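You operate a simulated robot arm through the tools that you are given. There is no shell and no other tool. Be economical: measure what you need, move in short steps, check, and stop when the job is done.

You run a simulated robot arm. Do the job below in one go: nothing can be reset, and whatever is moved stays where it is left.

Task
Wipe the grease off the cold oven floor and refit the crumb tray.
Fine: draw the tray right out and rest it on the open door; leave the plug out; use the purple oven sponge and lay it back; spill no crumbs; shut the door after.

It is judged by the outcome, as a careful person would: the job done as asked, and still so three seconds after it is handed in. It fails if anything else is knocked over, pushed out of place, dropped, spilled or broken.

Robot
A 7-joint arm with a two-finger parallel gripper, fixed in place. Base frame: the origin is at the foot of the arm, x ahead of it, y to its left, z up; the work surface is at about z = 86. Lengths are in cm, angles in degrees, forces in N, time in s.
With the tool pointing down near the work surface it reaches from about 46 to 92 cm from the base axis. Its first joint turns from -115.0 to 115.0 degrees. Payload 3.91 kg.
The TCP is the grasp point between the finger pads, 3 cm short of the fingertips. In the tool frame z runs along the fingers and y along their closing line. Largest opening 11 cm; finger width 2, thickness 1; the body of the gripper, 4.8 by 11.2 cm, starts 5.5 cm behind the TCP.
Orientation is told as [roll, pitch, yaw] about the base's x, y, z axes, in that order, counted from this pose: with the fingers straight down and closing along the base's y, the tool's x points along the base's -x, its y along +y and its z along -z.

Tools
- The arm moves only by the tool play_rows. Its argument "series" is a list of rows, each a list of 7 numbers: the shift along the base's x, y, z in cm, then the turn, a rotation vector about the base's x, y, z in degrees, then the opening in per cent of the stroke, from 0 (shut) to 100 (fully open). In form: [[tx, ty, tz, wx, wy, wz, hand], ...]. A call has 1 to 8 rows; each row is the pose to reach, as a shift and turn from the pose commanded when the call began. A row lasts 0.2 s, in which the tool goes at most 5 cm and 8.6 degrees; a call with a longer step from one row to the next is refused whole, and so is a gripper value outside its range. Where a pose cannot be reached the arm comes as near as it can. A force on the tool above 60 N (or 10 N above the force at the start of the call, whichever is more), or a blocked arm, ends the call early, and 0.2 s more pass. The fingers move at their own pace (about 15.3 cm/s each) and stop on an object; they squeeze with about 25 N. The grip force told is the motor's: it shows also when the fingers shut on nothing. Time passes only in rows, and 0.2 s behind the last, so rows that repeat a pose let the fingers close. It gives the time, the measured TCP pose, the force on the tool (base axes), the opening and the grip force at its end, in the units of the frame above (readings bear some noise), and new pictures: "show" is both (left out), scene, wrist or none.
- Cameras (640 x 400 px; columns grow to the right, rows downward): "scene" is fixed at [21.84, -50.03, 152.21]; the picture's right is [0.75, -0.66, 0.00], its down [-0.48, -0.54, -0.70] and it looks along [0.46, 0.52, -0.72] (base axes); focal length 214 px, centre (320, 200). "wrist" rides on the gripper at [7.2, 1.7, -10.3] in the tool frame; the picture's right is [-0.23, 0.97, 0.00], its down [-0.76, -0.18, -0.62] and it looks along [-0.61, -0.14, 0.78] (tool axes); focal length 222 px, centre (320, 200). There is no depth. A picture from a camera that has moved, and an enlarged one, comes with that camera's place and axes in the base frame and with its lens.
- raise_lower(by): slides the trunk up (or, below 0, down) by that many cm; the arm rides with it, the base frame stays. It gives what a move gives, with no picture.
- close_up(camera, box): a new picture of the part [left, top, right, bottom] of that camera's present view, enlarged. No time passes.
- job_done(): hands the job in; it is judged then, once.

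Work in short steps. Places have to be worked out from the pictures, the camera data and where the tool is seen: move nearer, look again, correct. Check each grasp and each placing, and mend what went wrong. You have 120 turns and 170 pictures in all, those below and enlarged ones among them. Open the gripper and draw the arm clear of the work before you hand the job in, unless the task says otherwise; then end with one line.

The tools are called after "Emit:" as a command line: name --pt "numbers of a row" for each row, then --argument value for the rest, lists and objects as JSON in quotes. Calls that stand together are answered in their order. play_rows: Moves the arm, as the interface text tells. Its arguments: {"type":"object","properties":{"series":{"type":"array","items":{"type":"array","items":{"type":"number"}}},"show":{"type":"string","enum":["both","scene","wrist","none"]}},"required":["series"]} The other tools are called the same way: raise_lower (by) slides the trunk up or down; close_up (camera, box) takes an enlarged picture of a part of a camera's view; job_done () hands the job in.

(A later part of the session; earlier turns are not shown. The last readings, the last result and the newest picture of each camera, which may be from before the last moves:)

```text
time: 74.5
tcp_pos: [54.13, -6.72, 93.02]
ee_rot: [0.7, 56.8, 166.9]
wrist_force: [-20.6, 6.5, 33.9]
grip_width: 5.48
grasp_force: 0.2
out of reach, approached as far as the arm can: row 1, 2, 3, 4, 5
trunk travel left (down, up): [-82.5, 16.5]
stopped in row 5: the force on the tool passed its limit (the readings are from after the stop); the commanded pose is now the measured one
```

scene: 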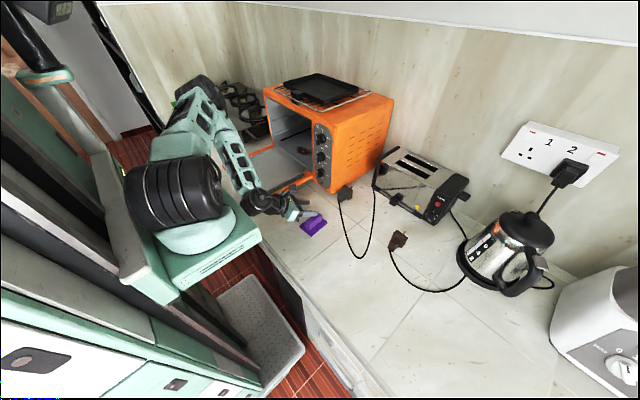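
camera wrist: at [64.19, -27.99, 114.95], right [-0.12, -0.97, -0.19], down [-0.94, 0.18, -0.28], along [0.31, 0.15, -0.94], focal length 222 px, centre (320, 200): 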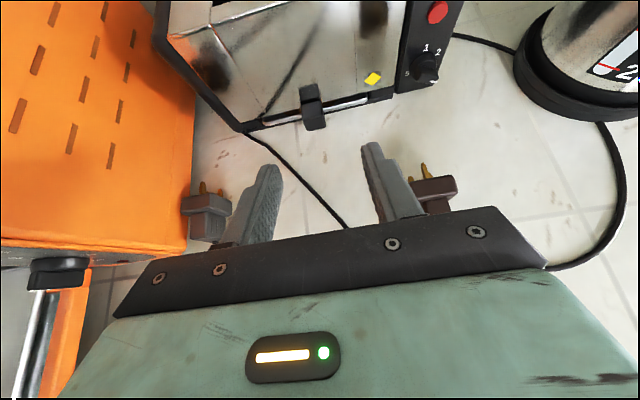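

Contact force: something touched. I raise straight up a little and look closely.

Emit:
play_rows --pt "0 0 1.5 0 0 0 50" --pt "0 -0.5 4 0 0 0 50"

Emit:
close_up --camera "scene" --box '[210, 130, 350, 260]'

```text
time: 75.1
tcp_pos: [56.49, -5.98, 94.14]
ee_rot: [0.1, 56.4, 166.7]
wrist_force: [0.0, 0.8, 1.1]
grip_width: 5.51
grasp_force: 0.0
out of reach, approached as far as the arm can: row 1, 2
trunk travel left (down, up): [-82.5, 16.5]
camera wrist: at [51.63, -6.39, 105.82], right [-0.35, -0.92, -0.19], down [-0.87, 0.39, -0.29], along [0.34, 0.06, -0.94], focal length 222 px, centre (320, 200)
```

scene: 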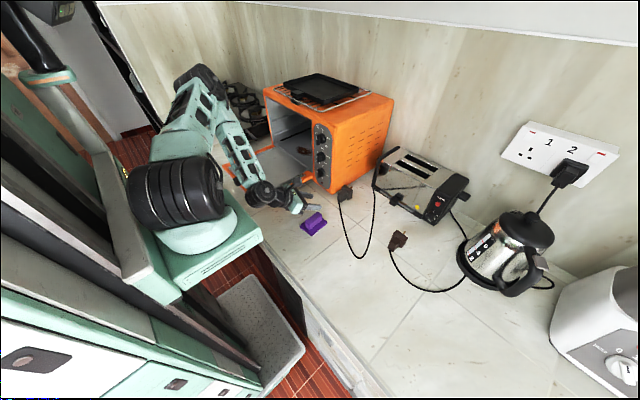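
wrist: 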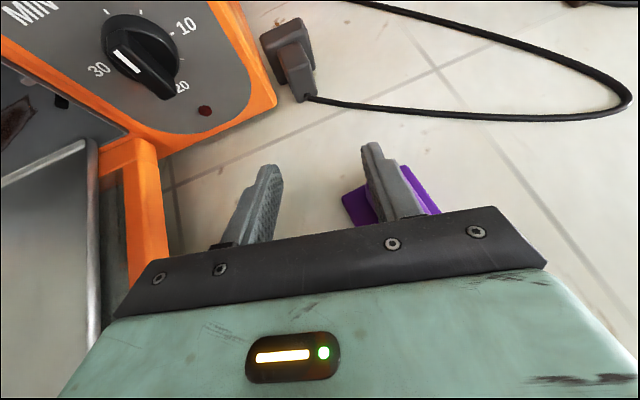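

```text
3.08 times, centred on (280, 195) of scene
camera zoom: at [21.84, -50.03, 152.21], right [0.75, -0.66, 0.0], down [-0.48, -0.54, -0.7], along [0.46, 0.52, -0.72], focal length 660 px, centre (443, 215)
```

zoom: 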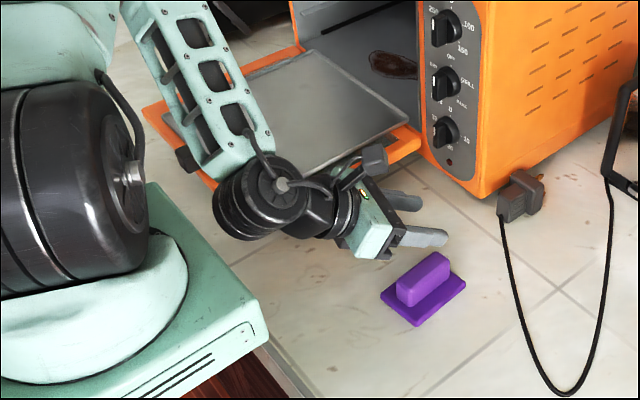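

Only a fingertip touched the sponge ridge. I'll instead pick the sponge upright and set it down with its ridge turned about −42°, the heading at which the tilted hand reaches. First untilt and rise.

Emit:
play_rows --pt "0 0 3 0 4 2 50" --pt "0 0 7 0 12 5 50" --pt "0 -1 11 0 20 8 60" --pt "0 -2 14 0 28 11 60" --pt "0 -3 16 0 36 13 60" --pt "0 -4 17 0 44 13 60" --pt "-1 -4.5 17 0 52 13 60" --pt "-2 -4.5 17 0 56 13 60"

```text
time: 76.9
tcp_pos: [54.34, -10.3, 111.49]
ee_rot: [5.5, 0.8, -176.2]
wrist_force: [0.4, -0.5, 1.0]
grip_width: 6.59
grasp_force: 0.0
out of reach, approached as far as the arm can: row 1, 2, 3, 4, 5
trunk travel left (down, up): [-82.5, 16.5]
camera wrist: at [61.48, -10.48, 122.06], right [-0.16, -0.98, 0.09], down [-0.78, 0.18, 0.59], along [-0.6, 0.03, -0.8], focal length 222 px, centre (320, 200)
```

scene: 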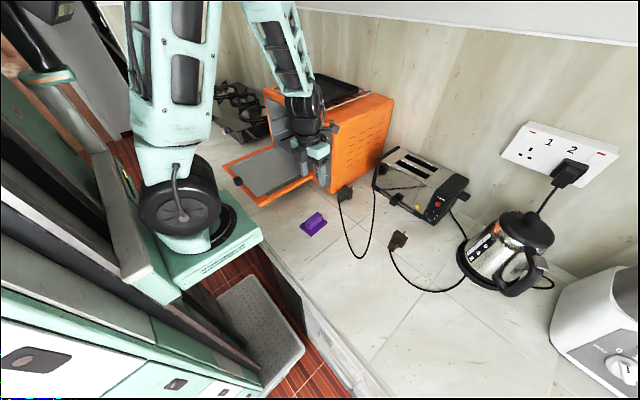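
wrist: 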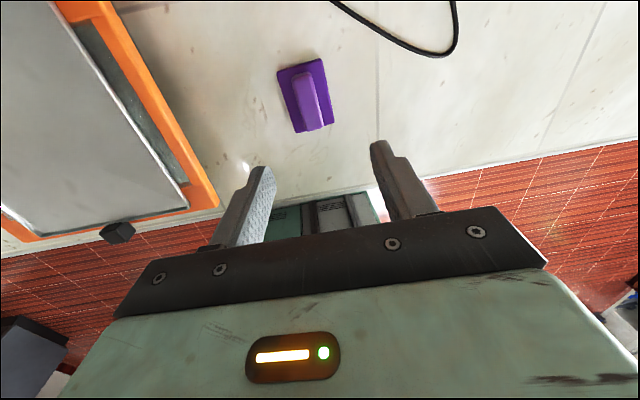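

I square the orientation and come lower over the sponge (about (54, −10.3)).

Emit:
play_rows --pt "0 0 -3 2.7 0 -2 55" --pt "0 0 -6 5.5 -0.8 -3.8 55" --pt "0 0 -10 5.5 -0.8 -3.8 55" --pt "0 0 -10 5.5 -0.8 -3.8 55" --show "wrist"

Emit:
close_up --camera "scene" --box '[260, 170, 360, 260]'

```text
time: 77.9
tcp_pos: [54.37, -10.41, 101.24]
ee_rot: [-0.1, 1.8, 179.8]
wrist_force: [-0.1, 0.0, -0.3]
grip_width: 6.04
grasp_force: 0.0
trunk travel left (down, up): [-82.5, 16.5]
camera wrist: at [61.18, -12.12, 111.86], right [-0.23, -0.97, -0.01], down [-0.78, 0.18, 0.6], along [-0.58, 0.15, -0.8], focal length 222 px, centre (320, 200)
```

wrist: 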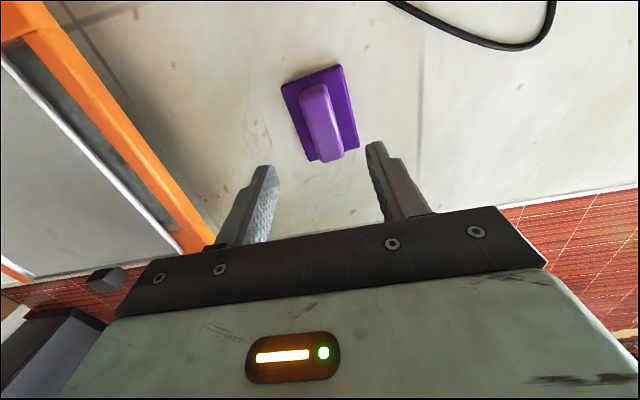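

```text
4.44 times, centred on (310, 215) of scene
camera zoom: at [21.84, -50.03, 152.21], right [0.75, -0.66, 0.0], down [-0.48, -0.54, -0.7], along [0.46, 0.52, -0.72], focal length 953 px, centre (364, 133)
```

zoom: 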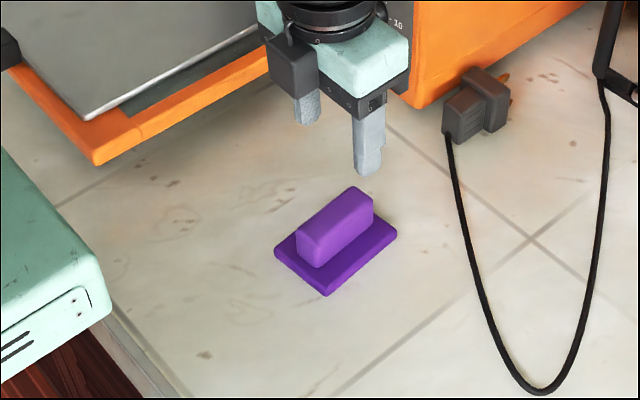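

Centred on the ridge. Descend, grip, lift.

Emit:
play_rows --pt "0 0 -4 0 1.8 0 55" --pt "0 0 -7.5 0 1.8 0 50" --pt "0 0 -10.2 0 1.8 0 50" --pt "0 0 -10.2 0 1.8 0 0" --pt "0 0 -10.2 0 1.8 0 0" --pt "0 0 -10.2 0 1.8 0 0" --pt "0 0 -8 0 1.8 0 0" --pt "0 0 -6 0 1.8 0 0" --show "wrist"

```text
time: 79.7
tcp_pos: [54.5, -10.43, 95.32]
ee_rot: [-0.1, 0.0, 179.7]
wrist_force: [-0.6, 0.6, -0.7]
grip_width: 2.74
grasp_force: 25.0
trunk travel left (down, up): [-82.5, 16.5]
camera wrist: at [61.71, -12.08, 105.63], right [-0.23, -0.97, 0.0], down [-0.76, 0.18, 0.62], along [-0.61, 0.14, -0.78], focal length 222 px, centre (320, 200)
```

wrist: 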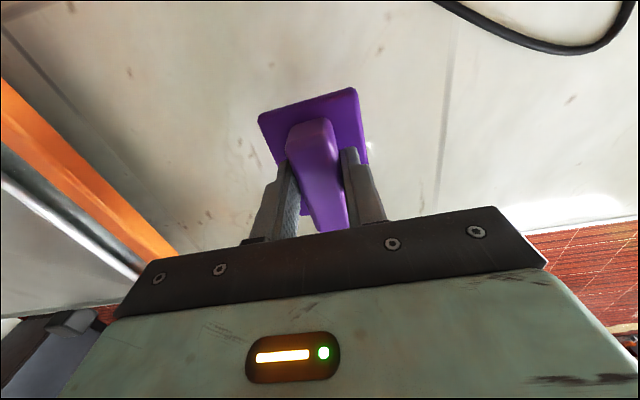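

Held. I turn it −42°, set it down at about (55.3, −12) and release.

Emit:
play_rows --pt "0 -0.4 0 0 0 -8.4 0" --pt "0 -0.8 0 0 0 -16.8 0" --pt "0.4 -1.2 0 0 0 -25.2 0" --pt "0.8 -1.5 0 0 0 -33.6 0" --pt "0.8 -1.5 0 0 0 -42 0" --pt "0.8 -1.5 -2.5 0 0 -42 0" --pt "0.8 -1.5 -4.1 0 0 -42 0" --pt "0.8 -1.5 -4.2 0 0 -42 0"

Emit:
play_rows --pt "0 0 0 0 0 0 30" --pt "0 0 0 0 0 0 50" --pt "0 0 3 0 0 0 50" --pt "0 0 7 0 0 0 50" --pt "0 0 11 0 0 0 50" --show "wrist"

```text
time: 81.5
tcp_pos: [55.22, -11.93, 91.12]
ee_rot: [-0.1, 0.0, 137.7]
wrist_force: [1.4, 0.5, -1.3]
grip_width: 2.74
grasp_force: 25.0
trunk travel left (down, up): [-82.5, 16.5]
camera wrist: at [59.42, -18.13, 101.54], right [-0.82, -0.57, 0.0], down [-0.44, 0.64, 0.62], along [-0.35, 0.51, -0.78], focal length 222 px, centre (320, 200)
```

scene: 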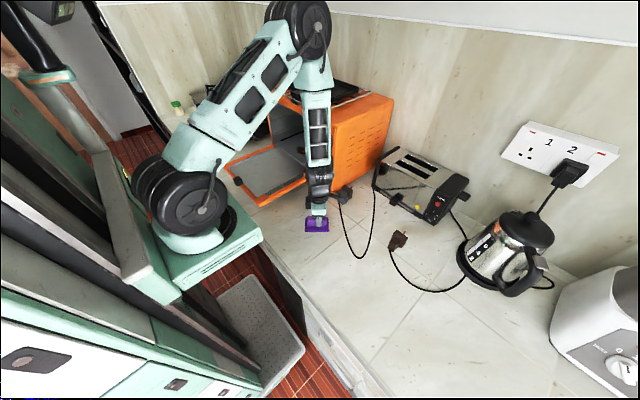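
wrist: 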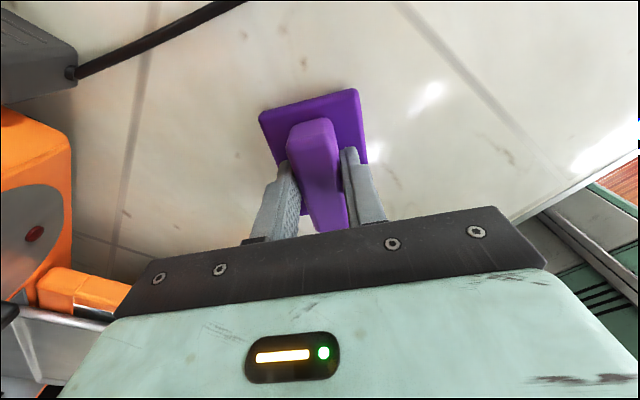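

```text
time: 82.7
tcp_pos: [55.35, -11.99, 102.13]
ee_rot: [0.0, 0.1, 137.8]
wrist_force: [0.6, 0.3, -1.3]
grip_width: 5.5
grasp_force: 0.1
trunk travel left (down, up): [-82.5, 16.5]
camera wrist: at [59.55, -18.07, 112.48], right [-0.82, -0.57, 0.0], down [-0.44, 0.64, 0.62], along [-0.35, 0.51, -0.78], focal length 222 px, centre (320, 200)
```

wrist: 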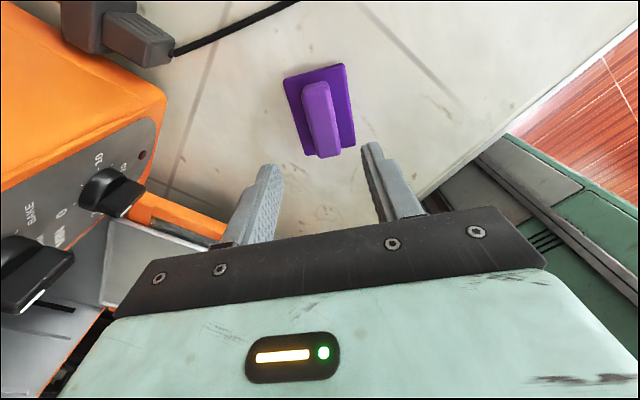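

The sponge now lies at heading −42°. I tilt the hand 56° along that heading.

Emit:
play_rows --pt "0 0 0 -5.35 -5.94 0 50" --pt "0 0 0 -10.7 -11.9 0 50" --pt "0 0 0 -16.05 -17.8 0 50" --pt "0 0 0 -21.4 -23.8 0 50" --pt "0 0 0 -26.75 -29.7 0 50" --pt "0 0 0 -32.1 -35.7 0 50" --pt "0 0 0 -37.5 -41.6 0 50"

```text
time: 84.3
tcp_pos: [56.86, -11.09, 101.34]
ee_rot: [-0.4, 56.3, 137.5]
wrist_force: [0.3, -0.8, 0.3]
grip_width: 5.49
grasp_force: 0.0
out of reach, approached as far as the arm can: row 2, 3, 4, 5, 6, 7
trunk travel left (down, up): [-82.5, 16.5]
camera wrist: at [52.27, -9.23, 113.02], right [-0.75, -0.64, -0.19], down [-0.58, 0.76, -0.29], along [0.33, -0.1, -0.94], focal length 222 px, centre (320, 200)
```

scene: 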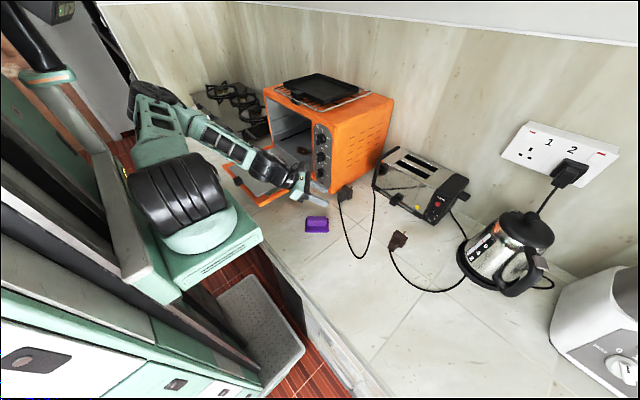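
wrist: 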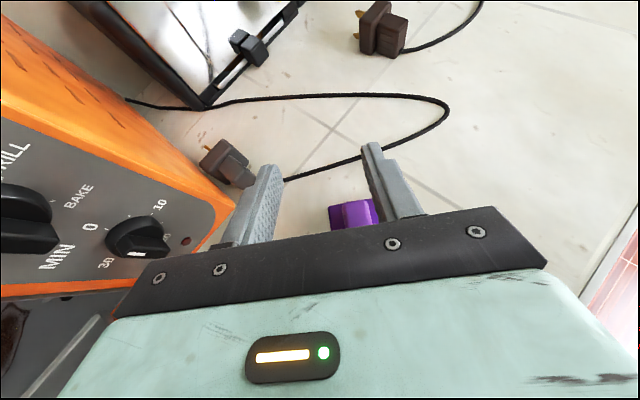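

Emit:
close_up --camera "scene" --box '[130, 70, 350, 260]'

```text
2.11 times, centred on (240, 165) of scene
camera zoom: at [21.84, -50.03, 152.21], right [0.75, -0.66, 0.0], down [-0.48, -0.54, -0.7], along [0.46, 0.52, -0.72], focal length 452 px, centre (488, 274)
```

zoom: 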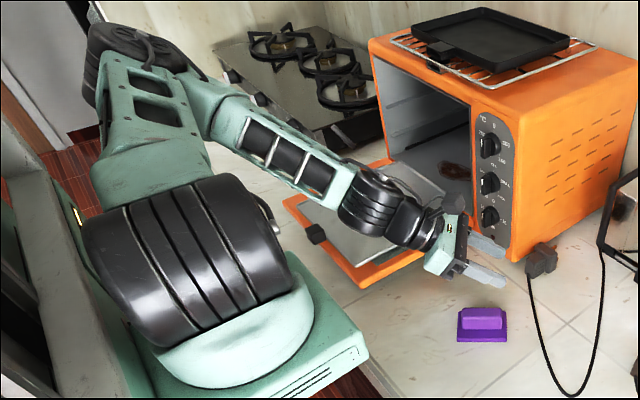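

The forearm is well above the door and tray. I descend partway and check.

Emit:
play_rows --pt "-0.5 0.5 -3 0 0 0 55" --pt "-0.5 0.5 -6 0 0 0 55" --pt "-0.5 0.5 -7 0 0 0 55" --show "wrist"

Emit:
close_up --camera "scene" --box '[250, 160, 350, 250]'

```text
time: 85.1
tcp_pos: [56.38, -10.52, 94.31]
ee_rot: [-0.4, 55.9, 137.6]
wrist_force: [0.3, 0.7, -0.3]
grip_width: 6.04
grasp_force: 0.1
trunk travel left (down, up): [-82.5, 16.5]
camera wrist: at [51.68, -8.75, 106.01], right [-0.75, -0.64, -0.19], down [-0.58, 0.76, -0.28], along [0.33, -0.1, -0.94], focal length 222 px, centre (320, 200)
```

wrist: 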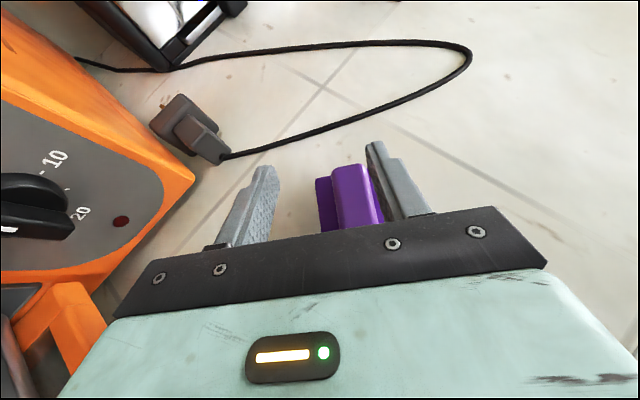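

```text
4.44 times, centred on (300, 205) of scene
camera zoom: at [21.84, -50.03, 152.21], right [0.75, -0.66, 0.0], down [-0.48, -0.54, -0.7], along [0.46, 0.52, -0.72], focal length 953 px, centre (409, 178)
```

zoom: 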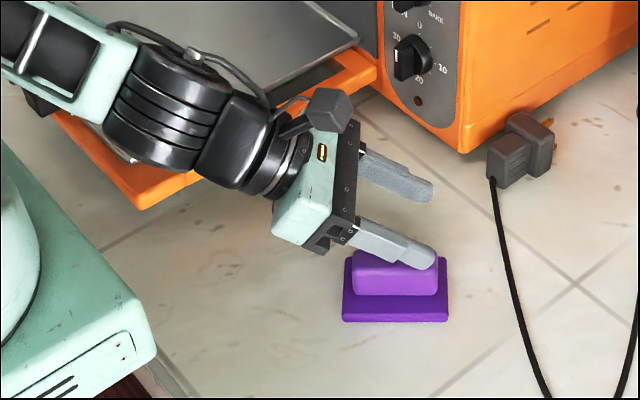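

I shift sideways (−1.6, −1.0) at this height, then look.

Emit:
play_rows --pt "-0.8 -0.5 0 0 0 0 60" --pt "-1.6 -1.0 0 0 0 0 60" --pt "-1.6 -1.0 -0.5 0 0 0 60" --show "wrist"

Emit:
close_up --camera "wrist" --box '[210, 120, 450, 270]'

```text
time: 85.9
tcp_pos: [54.7, -11.42, 93.87]
ee_rot: [-0.4, 56.0, 137.7]
wrist_force: [-0.2, 0.0, -0.4]
grip_width: 6.61
grasp_force: 0.2
trunk travel left (down, up): [-82.5, 16.5]
camera wrist: at [50.13, -9.68, 105.53], right [-0.75, -0.64, -0.19], down [-0.58, 0.76, -0.28], along [0.33, -0.1, -0.94], focal length 222 px, centre (320, 200)
```

wrist: 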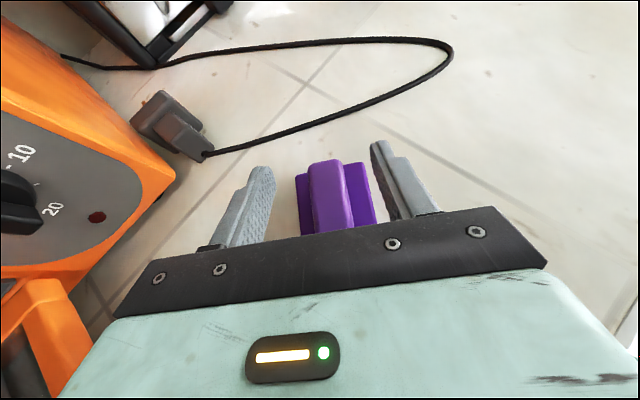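

```text
2.67 times, centred on (330, 195) of wrist
camera zoom: at [50.13, -9.68, 105.53], right [-0.75, -0.64, -0.19], down [-0.58, 0.76, -0.28], along [0.33, -0.1, -0.94], focal length 592 px, centre (293, 213)
```

zoom: 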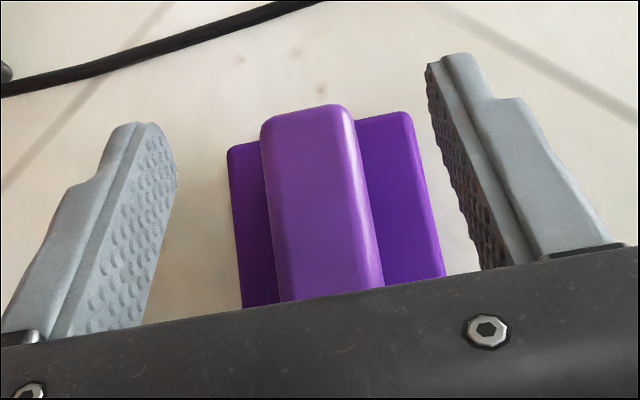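

Well aligned. I descend 3.3 cm and close.

Emit:
play_rows --pt "0 0 -1.5 0 0 0 60" --pt "0 0 -3 0 0 0 60" --pt "0 0 -3.3 0 0 0 60" --pt "0 0 -3.3 0 0 0 0" --pt "0 0 -3.3 0 0 0 0" --pt "0 0 -3.3 0 0 0 0" --show "wrist"

Emit:
close_up --camera "scene" --box '[250, 160, 350, 250]'

```text
time: 87.3
tcp_pos: [54.82, -11.65, 90.5]
ee_rot: [-0.4, 56.0, 137.5]
wrist_force: [-0.6, -0.8, 1.8]
grip_width: 2.7
grasp_force: 25.4
trunk travel left (down, up): [-82.5, 16.5]
camera wrist: at [50.22, -9.74, 102.23], right [-0.75, -0.64, -0.19], down [-0.58, 0.76, -0.28], along [0.33, -0.1, -0.94], focal length 222 px, centre (320, 200)
```

wrist: 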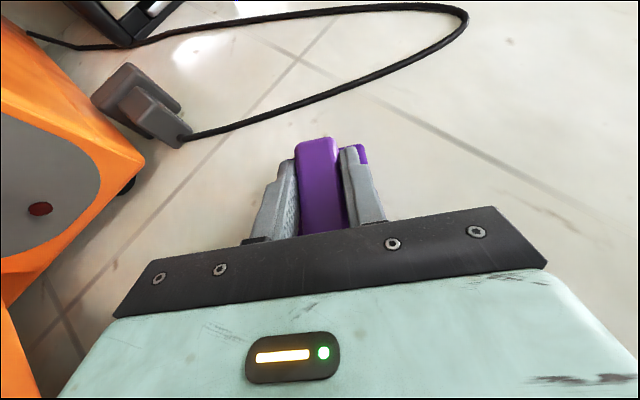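

```text
4.44 times, centred on (300, 205) of scene
camera zoom: at [21.84, -50.03, 152.21], right [0.75, -0.66, 0.0], down [-0.48, -0.54, -0.7], along [0.46, 0.52, -0.72], focal length 953 px, centre (409, 178)
```

zoom: 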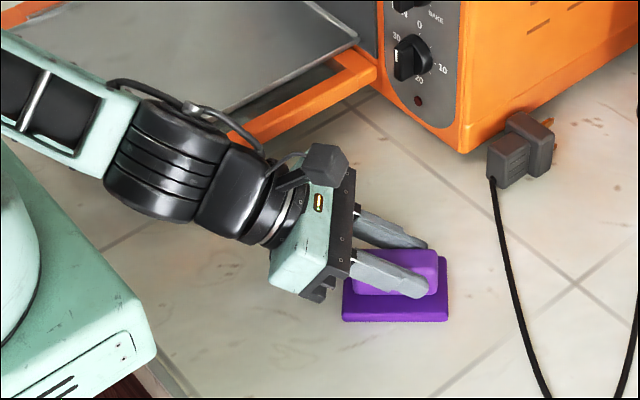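

Gripped (2.7 cm) with the sponge flat while the hand is tilted. I lift it, then swing to the front of the oven while turning the heading to +x.

Emit:
play_rows --pt "0 0 3 0 0 0 0" --pt "0 0 7 0 0 0 0" --pt "0.5 0.5 11 0 0 0 0" --pt "1 2 14 0 0 3 0" --pt "1.5 5 14 0 0 7 0" --pt "2 9 14 0 0 12 0"

```text
time: 88.7
tcp_pos: [56.78, -2.63, 104.65]
ee_rot: [-0.3, 56.0, 149.7]
wrist_force: [-0.3, -0.3, -1.0]
grip_width: 2.7
grasp_force: 25.1
out of reach, approached as far as the arm can: row 3, 4, 5
trunk travel left (down, up): [-82.5, 16.5]
camera wrist: at [51.92, -1.83, 116.4], right [-0.6, -0.78, -0.19], down [-0.73, 0.63, -0.28], along [0.34, -0.03, -0.94], focal length 222 px, centre (320, 200)
```

scene: 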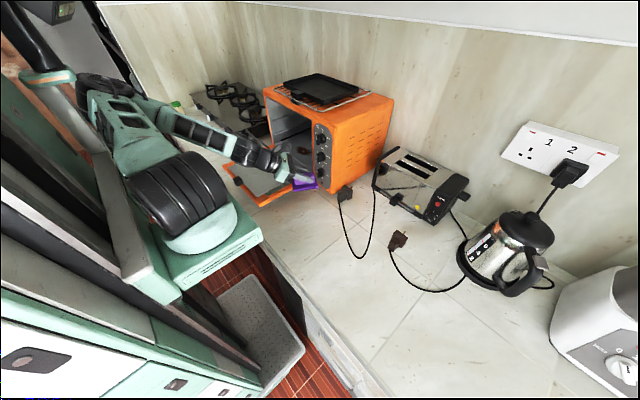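
wrist: 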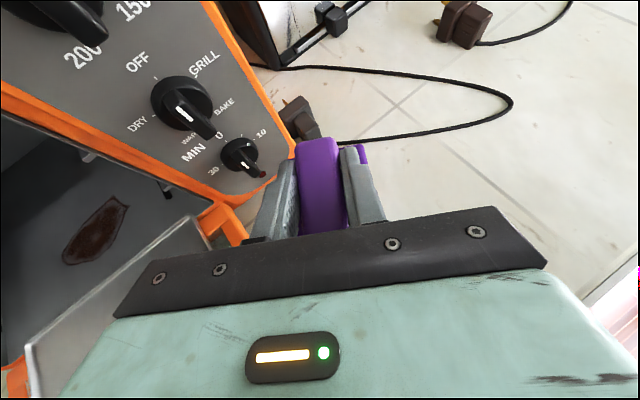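

Emit:
play_rows --pt "-0.5 4 0 0 0 4.5 0" --pt "-0.5 8 0 0 0 9 0" --pt "-0.5 12 0 0 0 13.5 0" --pt "0 16 0 0 0 18 0" --pt "0 20 0 0 0 22.5 0" --pt "0 24 0 0 0 27 0" --pt "0.5 27 0 0 0 30 0"

Emit:
close_up --camera "scene" --box '[210, 90, 340, 210]'

```text
time: 89.5
tcp_pos: [59.21, 1.3, 104.55]
ee_rot: [1.2, 56.9, 153.0]
wrist_force: [0.4, -0.5, 0.2]
grip_width: 2.75
grasp_force: 25.4
trunk travel left (down, up): [-82.5, 16.5]
stopped in row 3: the arm was blocked; the commanded pose is now the measured one
camera wrist: at [54.27, 2.16, 116.21], right [-0.57, -0.8, -0.18], down [-0.75, 0.59, -0.3], along [0.35, -0.04, -0.94], focal length 222 px, centre (320, 200)
```

scene: 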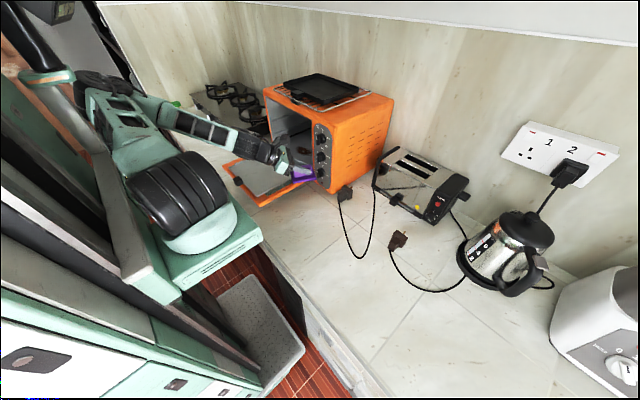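
wrist: 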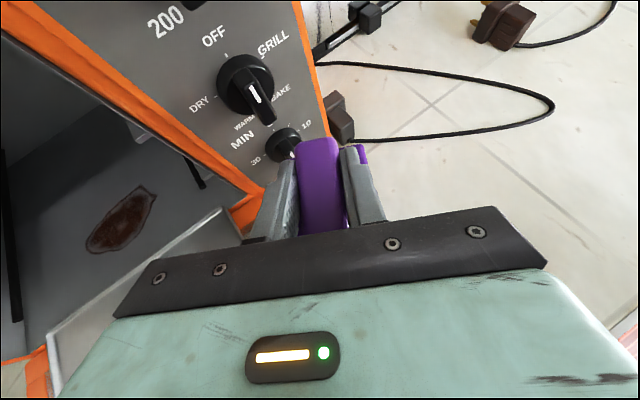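

```text
3.33 times, centred on (275, 150) of scene
camera zoom: at [21.84, -50.03, 152.21], right [0.75, -0.66, 0.0], down [-0.48, -0.54, -0.7], along [0.46, 0.52, -0.72], focal length 715 px, centre (470, 367)
```

zoom: 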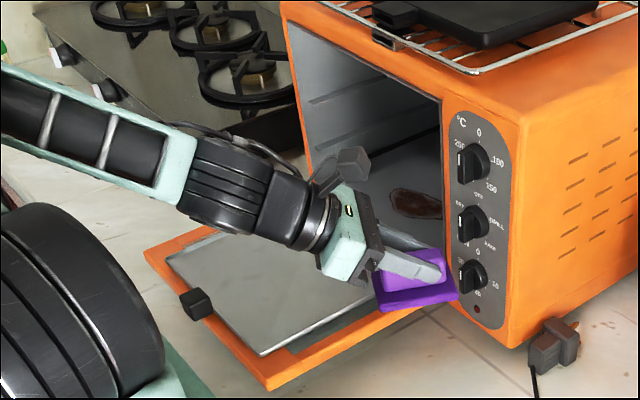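

The arm blocked itself: the elbow has swung too far left. I turn the heading to +x while moving left, which lifts the elbow.

Emit:
play_rows --pt "-0.5 1 1 0 0 6 0" --pt "-0.5 2.5 2 0 0 12 0" --pt "-0.5 5 2 0 0 18 0" --pt "0 8 2 0 0 23 0" --pt "0.5 11 2 0 0 27 0"

Emit:
close_up --camera "scene" --box '[210, 90, 340, 210]'

```text
time: 90.7
tcp_pos: [62.39, 7.07, 106.78]
ee_rot: [-0.3, 56.3, 170.8]
wrist_force: [-0.7, -0.1, -1.9]
grip_width: 2.72
grasp_force: 24.7
trunk travel left (down, up): [-82.5, 16.5]
camera wrist: at [57.42, 6.05, 118.38], right [-0.27, -0.94, -0.19], down [-0.9, 0.32, -0.29], along [0.34, 0.09, -0.94], focal length 222 px, centre (320, 200)
```

scene: 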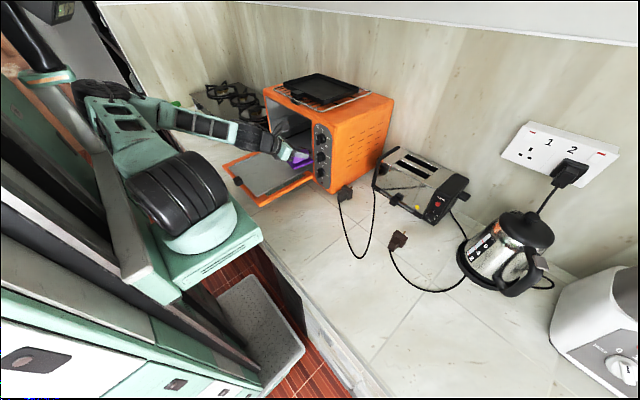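
wrist: 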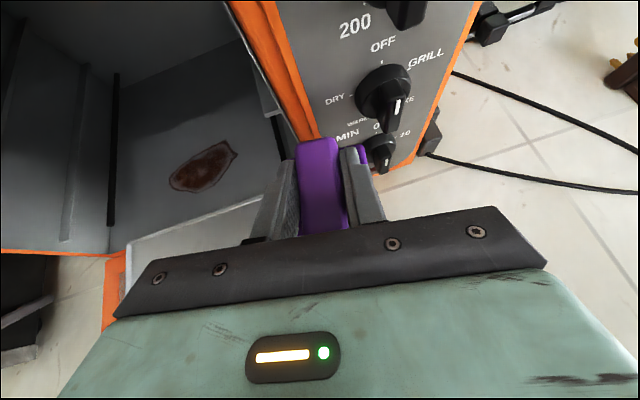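

```text
3.33 times, centred on (275, 150) of scene
camera zoom: at [21.84, -50.03, 152.21], right [0.75, -0.66, 0.0], down [-0.48, -0.54, -0.7], along [0.46, 0.52, -0.72], focal length 715 px, centre (470, 367)
```

zoom: 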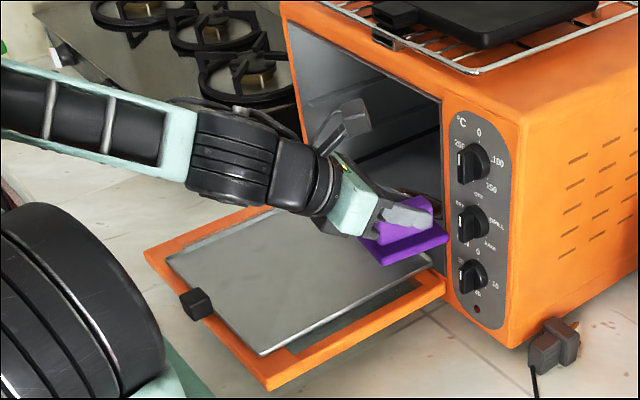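

The elbow is pressed back against the robot's own column. Untilting resets that posture, so I rise and bring the hand upright, still holding the sponge, then retilt in front of the oven as before.

Emit:
play_rows --pt "-1.5 0 2 0 4 0 0" --pt "-3 0 5 0 12 0 0" --pt "-4 1 8 0 20 0 0" --pt "-5 2 11 0 28 2 0" --pt "-6 4 14 0 36 4 0" --pt "-7 7 16 0 44 6 0" --pt "-8 10 16 0 52 8 0" --pt "-9 14 16 0 56 9 0"

```text
time: 91.0
tcp_pos: [62.37, 6.6, 107.13]
ee_rot: [4.2, 55.9, 174.8]
wrist_force: [0.4, 0.1, -0.9]
grip_width: 2.72
grasp_force: 25.0
trunk travel left (down, up): [-82.5, 16.5]
stopped in row 1: the arm was blocked; the commanded pose is now the measured one
camera wrist: at [57.67, 6.15, 118.93], right [-0.27, -0.95, -0.15], down [-0.91, 0.31, -0.29], along [0.32, 0.06, -0.95], focal length 222 px, centre (320, 200)
```

scene: 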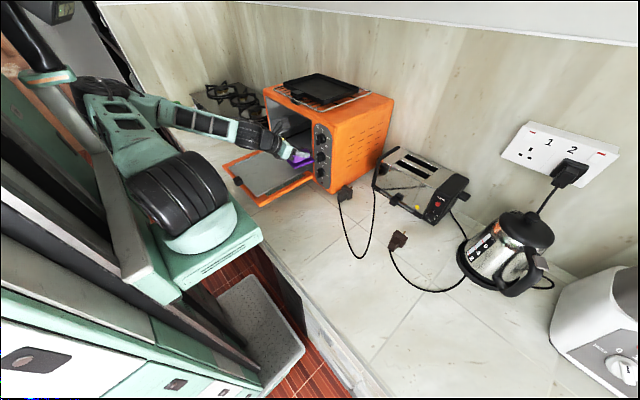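
wrist: 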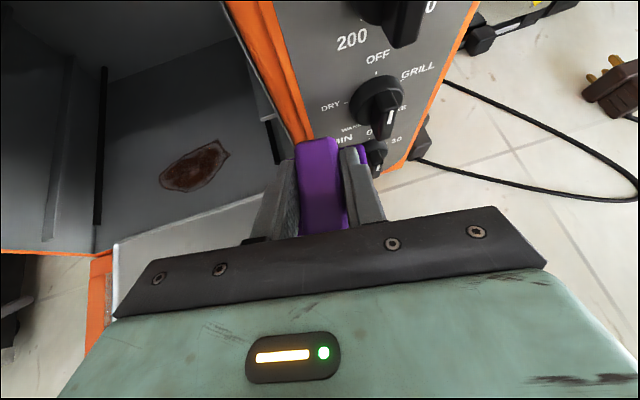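

Backing straight off is blocked. I try a pure rise first, in small steps.

Emit:
play_rows --pt "0 0 1 0 0 0 0" --pt "0 0 2 0 0 0 0" --pt "0 0 3 0 0 0 0" --show "none"

```text
time: 91.8
tcp_pos: [62.79, 5.77, 109.38]
ee_rot: [9.7, 56.4, 179.3]
wrist_force: [-7.1, 18.4, -9.4]
grip_width: 2.82
grasp_force: 24.9
trunk travel left (down, up): [-82.5, 16.5]
```

Emit:
close_up --camera "scene" --box '[240, 90, 350, 200]'

Emit:
close_up --camera "scene" --box '[20, 40, 240, 240]'

```text
3.64 times, centred on (295, 145) of scene
camera zoom: at [21.84, -50.03, 152.21], right [0.75, -0.66, 0.0], down [-0.48, -0.54, -0.7], along [0.46, 0.52, -0.72], focal length 780 px, centre (411, 400)
```

zoom: 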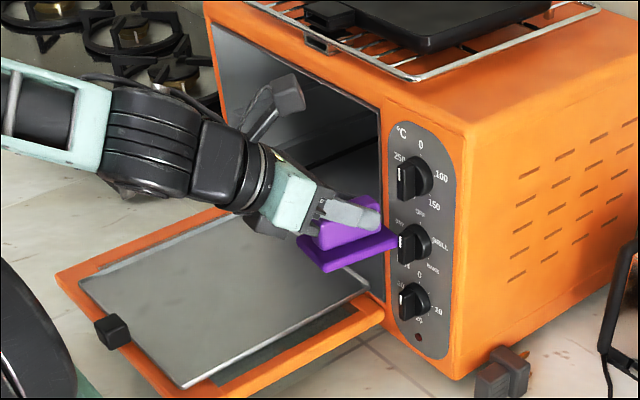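

```text
2.00 times, centred on (130, 140) of scene
camera zoom: at [21.84, -50.03, 152.21], right [0.75, -0.66, 0.0], down [-0.48, -0.54, -0.7], along [0.46, 0.52, -0.72], focal length 429 px, centre (700, 320)
```

zoom: 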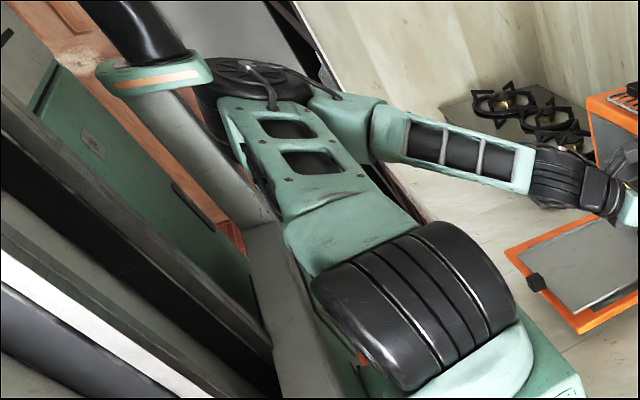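

The sponge's corner is just touching the middle knob, and the elbow rests on the robot's mast. I try a small move left with a slight left turn to come off the knob.

Emit:
play_rows --pt "0.3 1 0 0 0 4 0" --pt "0.6 2 0 0 0 8 0" --pt "1 3 0 0 0 10 0" --show "none"

Emit:
close_up --camera "scene" --box '[240, 90, 350, 200]'

```text
time: 92.6
tcp_pos: [63.35, 9.46, 110.17]
ee_rot: [5.3, 56.0, -174.3]
wrist_force: [0.2, -0.3, -0.5]
grip_width: 2.74
grasp_force: 25.5
trunk travel left (down, up): [-82.5, 16.5]
```

```text
3.64 times, centred on (295, 145) of scene
camera zoom: at [21.84, -50.03, 152.21], right [0.75, -0.66, 0.0], down [-0.48, -0.54, -0.7], along [0.46, 0.52, -0.72], focal length 780 px, centre (411, 400)
```

zoom: 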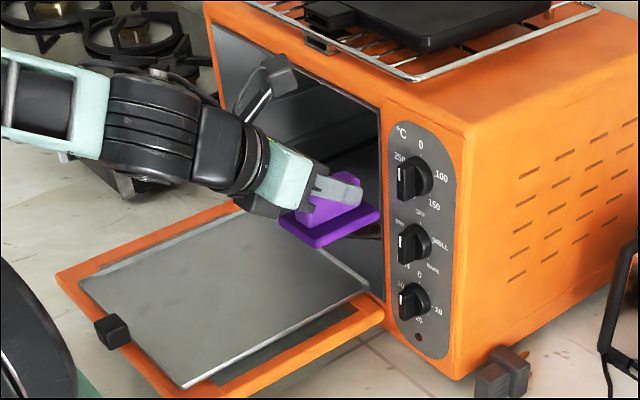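

Clear of the knob, which has not turned. I continue left in steps.

Emit:
play_rows --pt "0.3 2 0 0 0 0 0" --pt "0.6 4 0 1 0 0 0" --pt "0.8 6 0 2 0 -1 0" --pt "1 8 0 3 0 -2 0" --show "scene"

```text
time: 93.6
tcp_pos: [65.51, 14.17, 108.26]
ee_rot: [11.3, 57.3, -173.2]
wrist_force: [-0.3, -0.7, -0.3]
grip_width: 2.76
grasp_force: 25.3
trunk travel left (down, up): [-82.5, 16.5]
```

scene: 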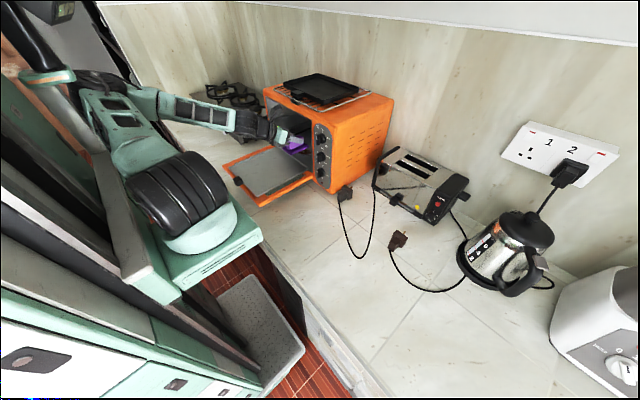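

Now inside the mouth line. I go forward and left, lowering to just above the tray's height, which unfolds the arm.

Emit:
play_rows --pt "0.5 2 -2 0 0 0 0" --pt "1 4 -4 0 0 0 0" --pt "1.5 6 -6 0 0 0 0" --pt "2.5 7 -8 0 0 0 0" --pt "3.5 7 -8 0 0 0 0"

Emit:
close_up --camera "scene" --box '[230, 90, 340, 200]'

```text
time: 94.8
tcp_pos: [67.75, 24.85, 102.01]
ee_rot: [-1.3, 55.9, 178.4]
wrist_force: [-0.3, 0.1, -1.0]
grip_width: 2.73
grasp_force: 24.9
trunk travel left (down, up): [-82.5, 16.5]
camera wrist: at [63.18, 23.03, 113.78], right [-0.14, -0.97, -0.2], down [-0.94, 0.19, -0.28], along [0.31, 0.15, -0.94], focal length 222 px, centre (320, 200)
```

scene: 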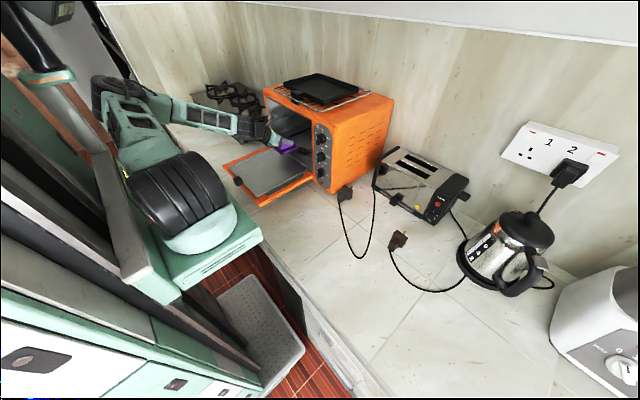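
wrist: 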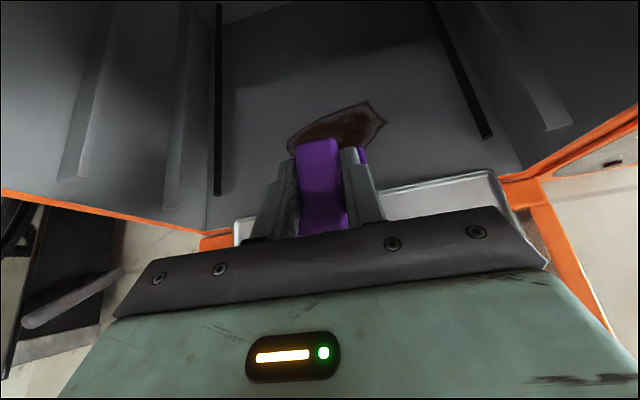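

```text
3.64 times, centred on (285, 145) of scene
camera zoom: at [21.84, -50.03, 152.21], right [0.75, -0.66, 0.0], down [-0.48, -0.54, -0.7], along [0.46, 0.52, -0.72], focal length 780 px, centre (447, 400)
```

zoom: 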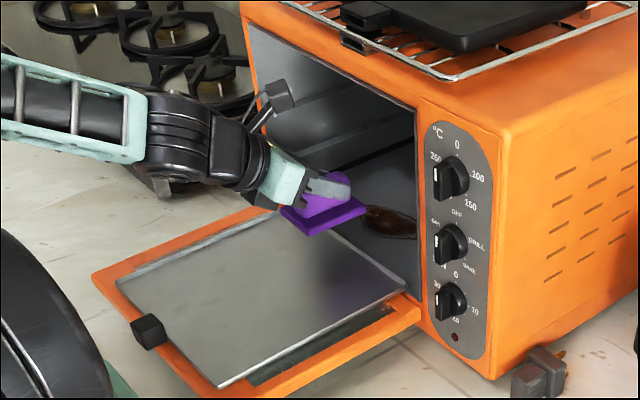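

Excellent: the hand is square at the mouth, with the grease at x 75–82, y 18–29.5. I advance inside above the floor to the grease's left end.

Emit:
play_rows --pt "2.5 1 -1 0 0 1 0" --pt "5 2 -2 -1 0 1.6 0" --pt "7.5 3.5 -2.5 -1.3 0 1.6 0" --pt "10 5 -2.5 -1.3 0 1.6 0" --pt "10 5.5 -3 -1.3 0 1.6 0"

Emit:
close_up --camera "scene" --box '[230, 90, 340, 200]'

```text
time: 96.0
tcp_pos: [77.9, 30.17, 99.15]
ee_rot: [1.1, 56.0, -178.1]
wrist_force: [0.4, 0.4, -1.1]
grip_width: 2.71
grasp_force: 25.1
trunk travel left (down, up): [-82.5, 16.5]
camera wrist: at [73.4, 28.58, 110.82], right [-0.11, -0.98, -0.18], down [-0.95, 0.16, -0.28], along [0.31, 0.14, -0.94], focal length 222 px, centre (320, 200)
```

scene: 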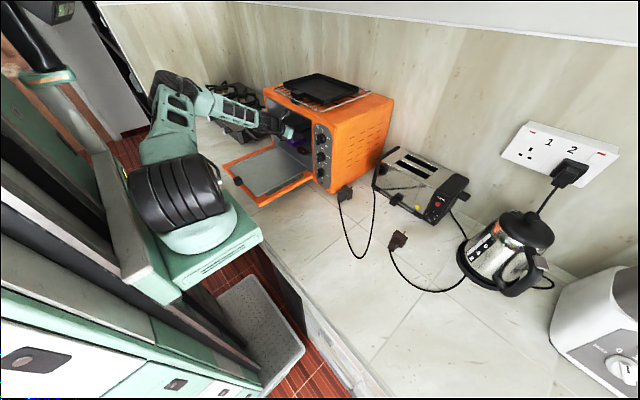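
wrist: 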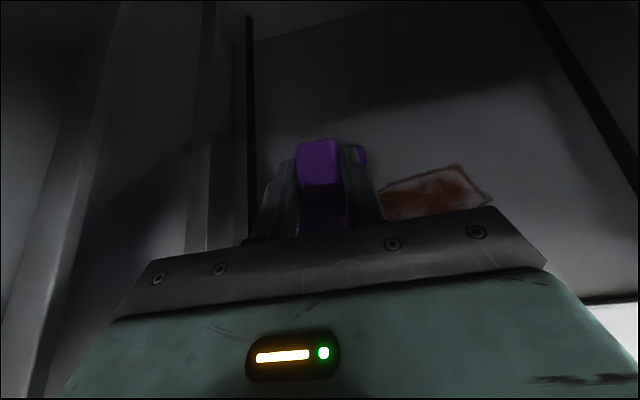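

```text
3.64 times, centred on (285, 145) of scene
camera zoom: at [21.84, -50.03, 152.21], right [0.75, -0.66, 0.0], down [-0.48, -0.54, -0.7], along [0.46, 0.52, -0.72], focal length 780 px, centre (447, 400)
```

zoom: 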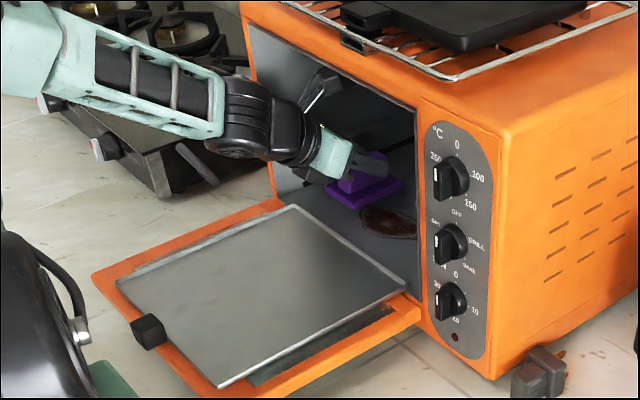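

The sponge is inside above the floor at the left end of the grease. I square up and lower slowly to contact.

Emit:
play_rows --pt "0 0 -1.5 1.1 0 -1.9 0" --pt "0 0 -2.6 1.1 0 -1.9 0" --pt "0 0 -3 1.1 0 -1.9 0" --pt "0 0 -3.3 1.1 0 -1.9 0" --show "none"

```text
time: 97.0
tcp_pos: [77.74, 30.11, 96.28]
ee_rot: [-1.0, 56.3, 178.2]
wrist_force: [-0.2, 1.1, 37.8]
grip_width: 2.78
grasp_force: 25.3
trunk travel left (down, up): [-82.5, 16.5]
```

Floor contact at TCP z≈96.4 (38 N). I ease off slightly and wipe across to the right.

Emit:
play_rows --pt "0 0 0.25 0 0 0 0" --pt "0 -2 0.25 0 0 0 0" --pt "0 -4 0.25 0 0 0 0" --pt "0 -6 0.25 0 0 0 0" --pt "0 -8 0.25 0 0 0 0" --pt "0 -10 0.25 0 0 0 0" --pt "0 -12 0.25 0 0 0 0" --pt "0 -14 0.25 0 0 0 0"

```text
time: 98.8
tcp_pos: [77.87, 16.2, 96.19]
ee_rot: [-1.0, 56.2, 178.4]
wrist_force: [-0.1, 19.3, 30.2]
grip_width: 2.76
grasp_force: 25.1
trunk travel left (down, up): [-82.5, 16.5]
camera wrist: at [73.24, 14.53, 108.0], right [-0.14, -0.97, -0.2], down [-0.94, 0.19, -0.28], along [0.31, 0.15, -0.94], focal length 222 px, centre (320, 200)
```

scene: 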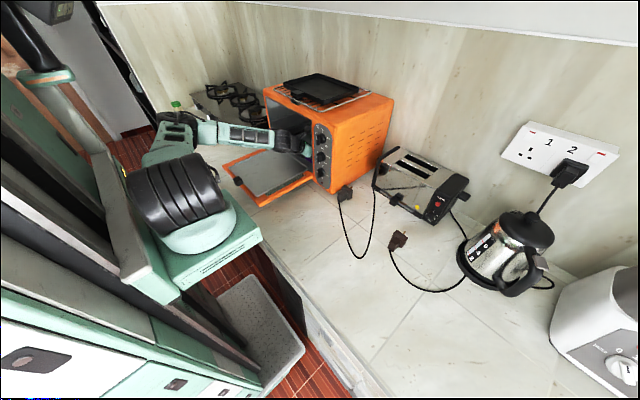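
wrist: 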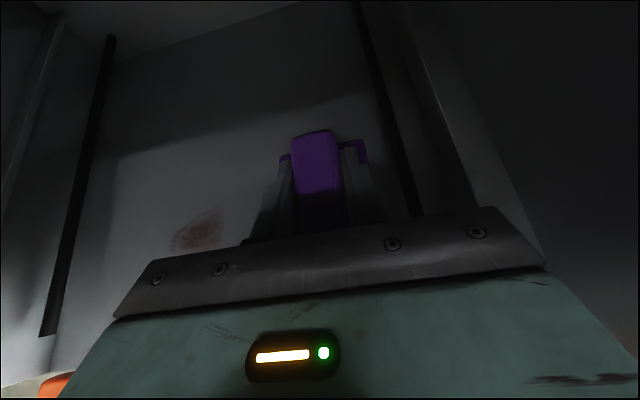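

The grease is coming off; a faint patch remains around (77.7, 28). I stroke back to the left, shifted slightly toward the front.

Emit:
play_rows --pt "-1 2 0.05 0 0 0 0" --pt "-1 4 0.05 0 0 0 0" --pt "-1 6 0.05 0 0 0 0" --pt "-1 8 0.05 0 0 0 0" --pt "-1 10 0.05 0 0 0 0" --pt "-1 12 0.05 0 0 0 0" --pt "-1 14 0.05 0 0 0 0" --pt "-1 15 0.05 0 0 0 0" --show "wrist"

Emit:
play_rows --pt "2 0 0 0 0 0 0" --pt "2 -2 0 0 0 0 0" --pt "2 -4 0 0 0 0 0" --pt "2 -6 0 0 0 0 0" --pt "2 -8 0 0 0 0 0" --pt "2 -10 0 0 0 0 0" --pt "2 -12 0 0 0 0 0" --pt "2 -14.5 0 0 0 0 0" --show "wrist"

```text
time: 100.6
tcp_pos: [76.83, 31.2, 96.28]
ee_rot: [-0.8, 56.0, 178.5]
wrist_force: [1.1, -13.2, 18.9]
grip_width: 2.74
grasp_force: 24.4
trunk travel left (down, up): [-82.5, 16.5]
camera wrist: at [72.24, 29.49, 108.01], right [-0.14, -0.97, -0.2], down [-0.94, 0.19, -0.28], along [0.31, 0.14, -0.94], focal length 222 px, centre (320, 200)
```

wrist: 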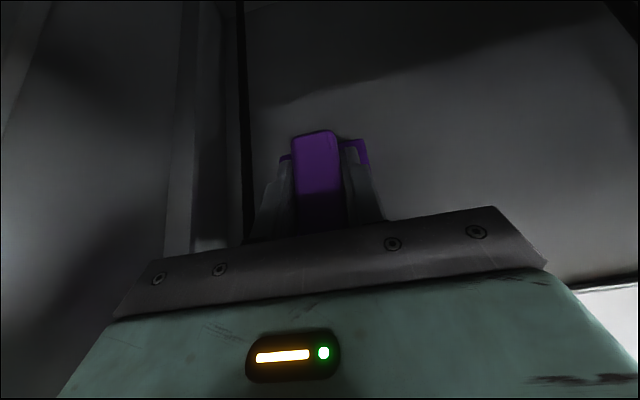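

```text
time: 102.4
tcp_pos: [78.76, 16.6, 96.3]
ee_rot: [-0.7, 56.0, 178.4]
wrist_force: [-0.6, 9.7, 15.6]
grip_width: 2.75
grasp_force: 25.3
trunk travel left (down, up): [-82.5, 16.5]
camera wrist: at [74.27, 14.82, 108.04], right [-0.14, -0.97, -0.2], down [-0.94, 0.2, -0.28], along [0.31, 0.14, -0.94], focal length 222 px, centre (320, 200)
```

wrist: 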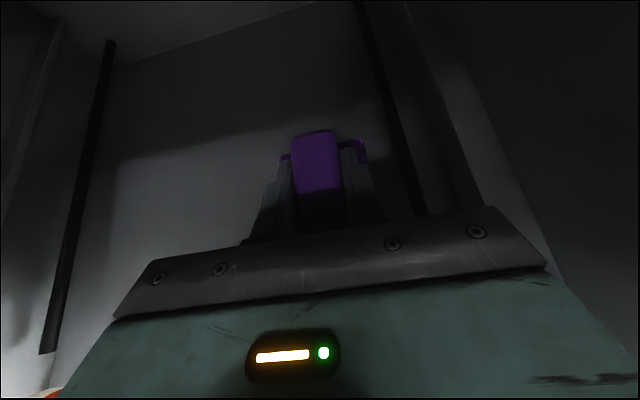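

The floor looks clean. One more stroke back, then I lift and withdraw to view it.

Emit:
play_rows --pt "0 2.5 0 0 0 0 0" --pt "0 5 0 0 0 0 0" --pt "0 7.5 0 0 0 0 0" --pt "-1 10 0 0 0 0 0" --pt "-1 12 0 0 0 0 0" --pt "-1 10 2 0 0 0 0" --pt "-3 8.5 3.5 0 0 0 0" --pt "-6 8.5 4 0 0 0 0" --show "none"

Emit:
play_rows --pt "-2.5 0 1 0 0 0 0" --pt "-5 0 2 0 0 0 0" --pt "-7 0 3 0 0 0 0"

Emit:
close_up --camera "wrist" --box '[180, 0, 540, 225]'

```text
time: 104.2
tcp_pos: [72.92, 25.05, 100.22]
ee_rot: [-0.7, 55.8, 178.3]
wrist_force: [0.7, -0.3, -0.3]
grip_width: 2.74
grasp_force: 25.0
trunk travel left (down, up): [-82.5, 16.5]
```

```text
time: 105.0
tcp_pos: [65.82, 25.09, 103.29]
ee_rot: [-0.8, 55.9, 178.4]
wrist_force: [0.2, 0.5, -1.3]
grip_width: 2.76
grasp_force: 25.2
trunk travel left (down, up): [-82.5, 16.5]
camera wrist: at [61.1, 23.46, 114.95], right [-0.14, -0.97, -0.2], down [-0.94, 0.19, -0.28], along [0.31, 0.14, -0.94], focal length 222 px, centre (320, 200)
```

scene: 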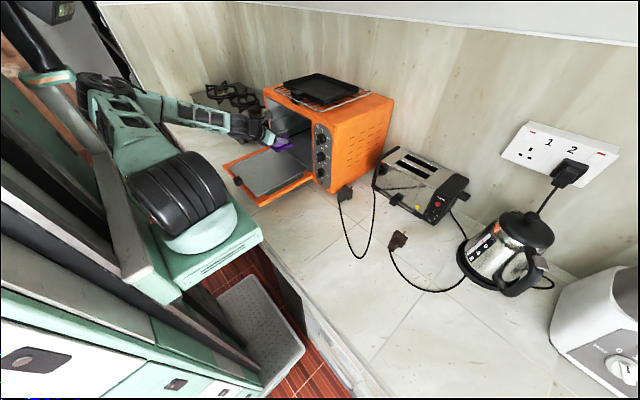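
wrist: 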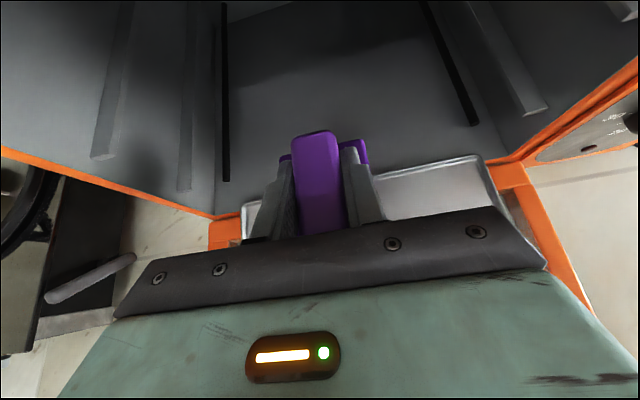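

```text
1.78 times, centred on (360, 112) of wrist
camera zoom: at [61.1, 23.46, 114.95], right [-0.14, -0.97, -0.2], down [-0.94, 0.19, -0.28], along [0.31, 0.14, -0.94], focal length 395 px, centre (249, 356)
```

zoom: 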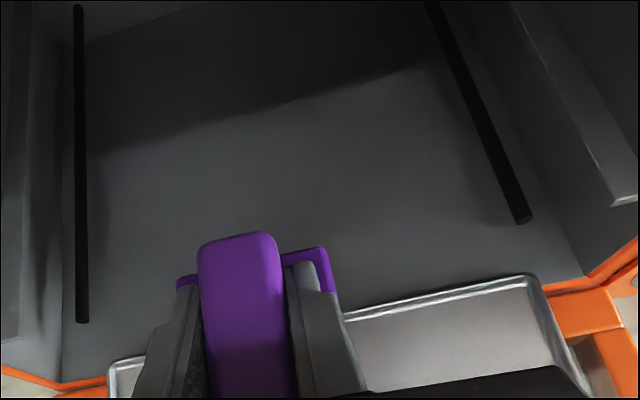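

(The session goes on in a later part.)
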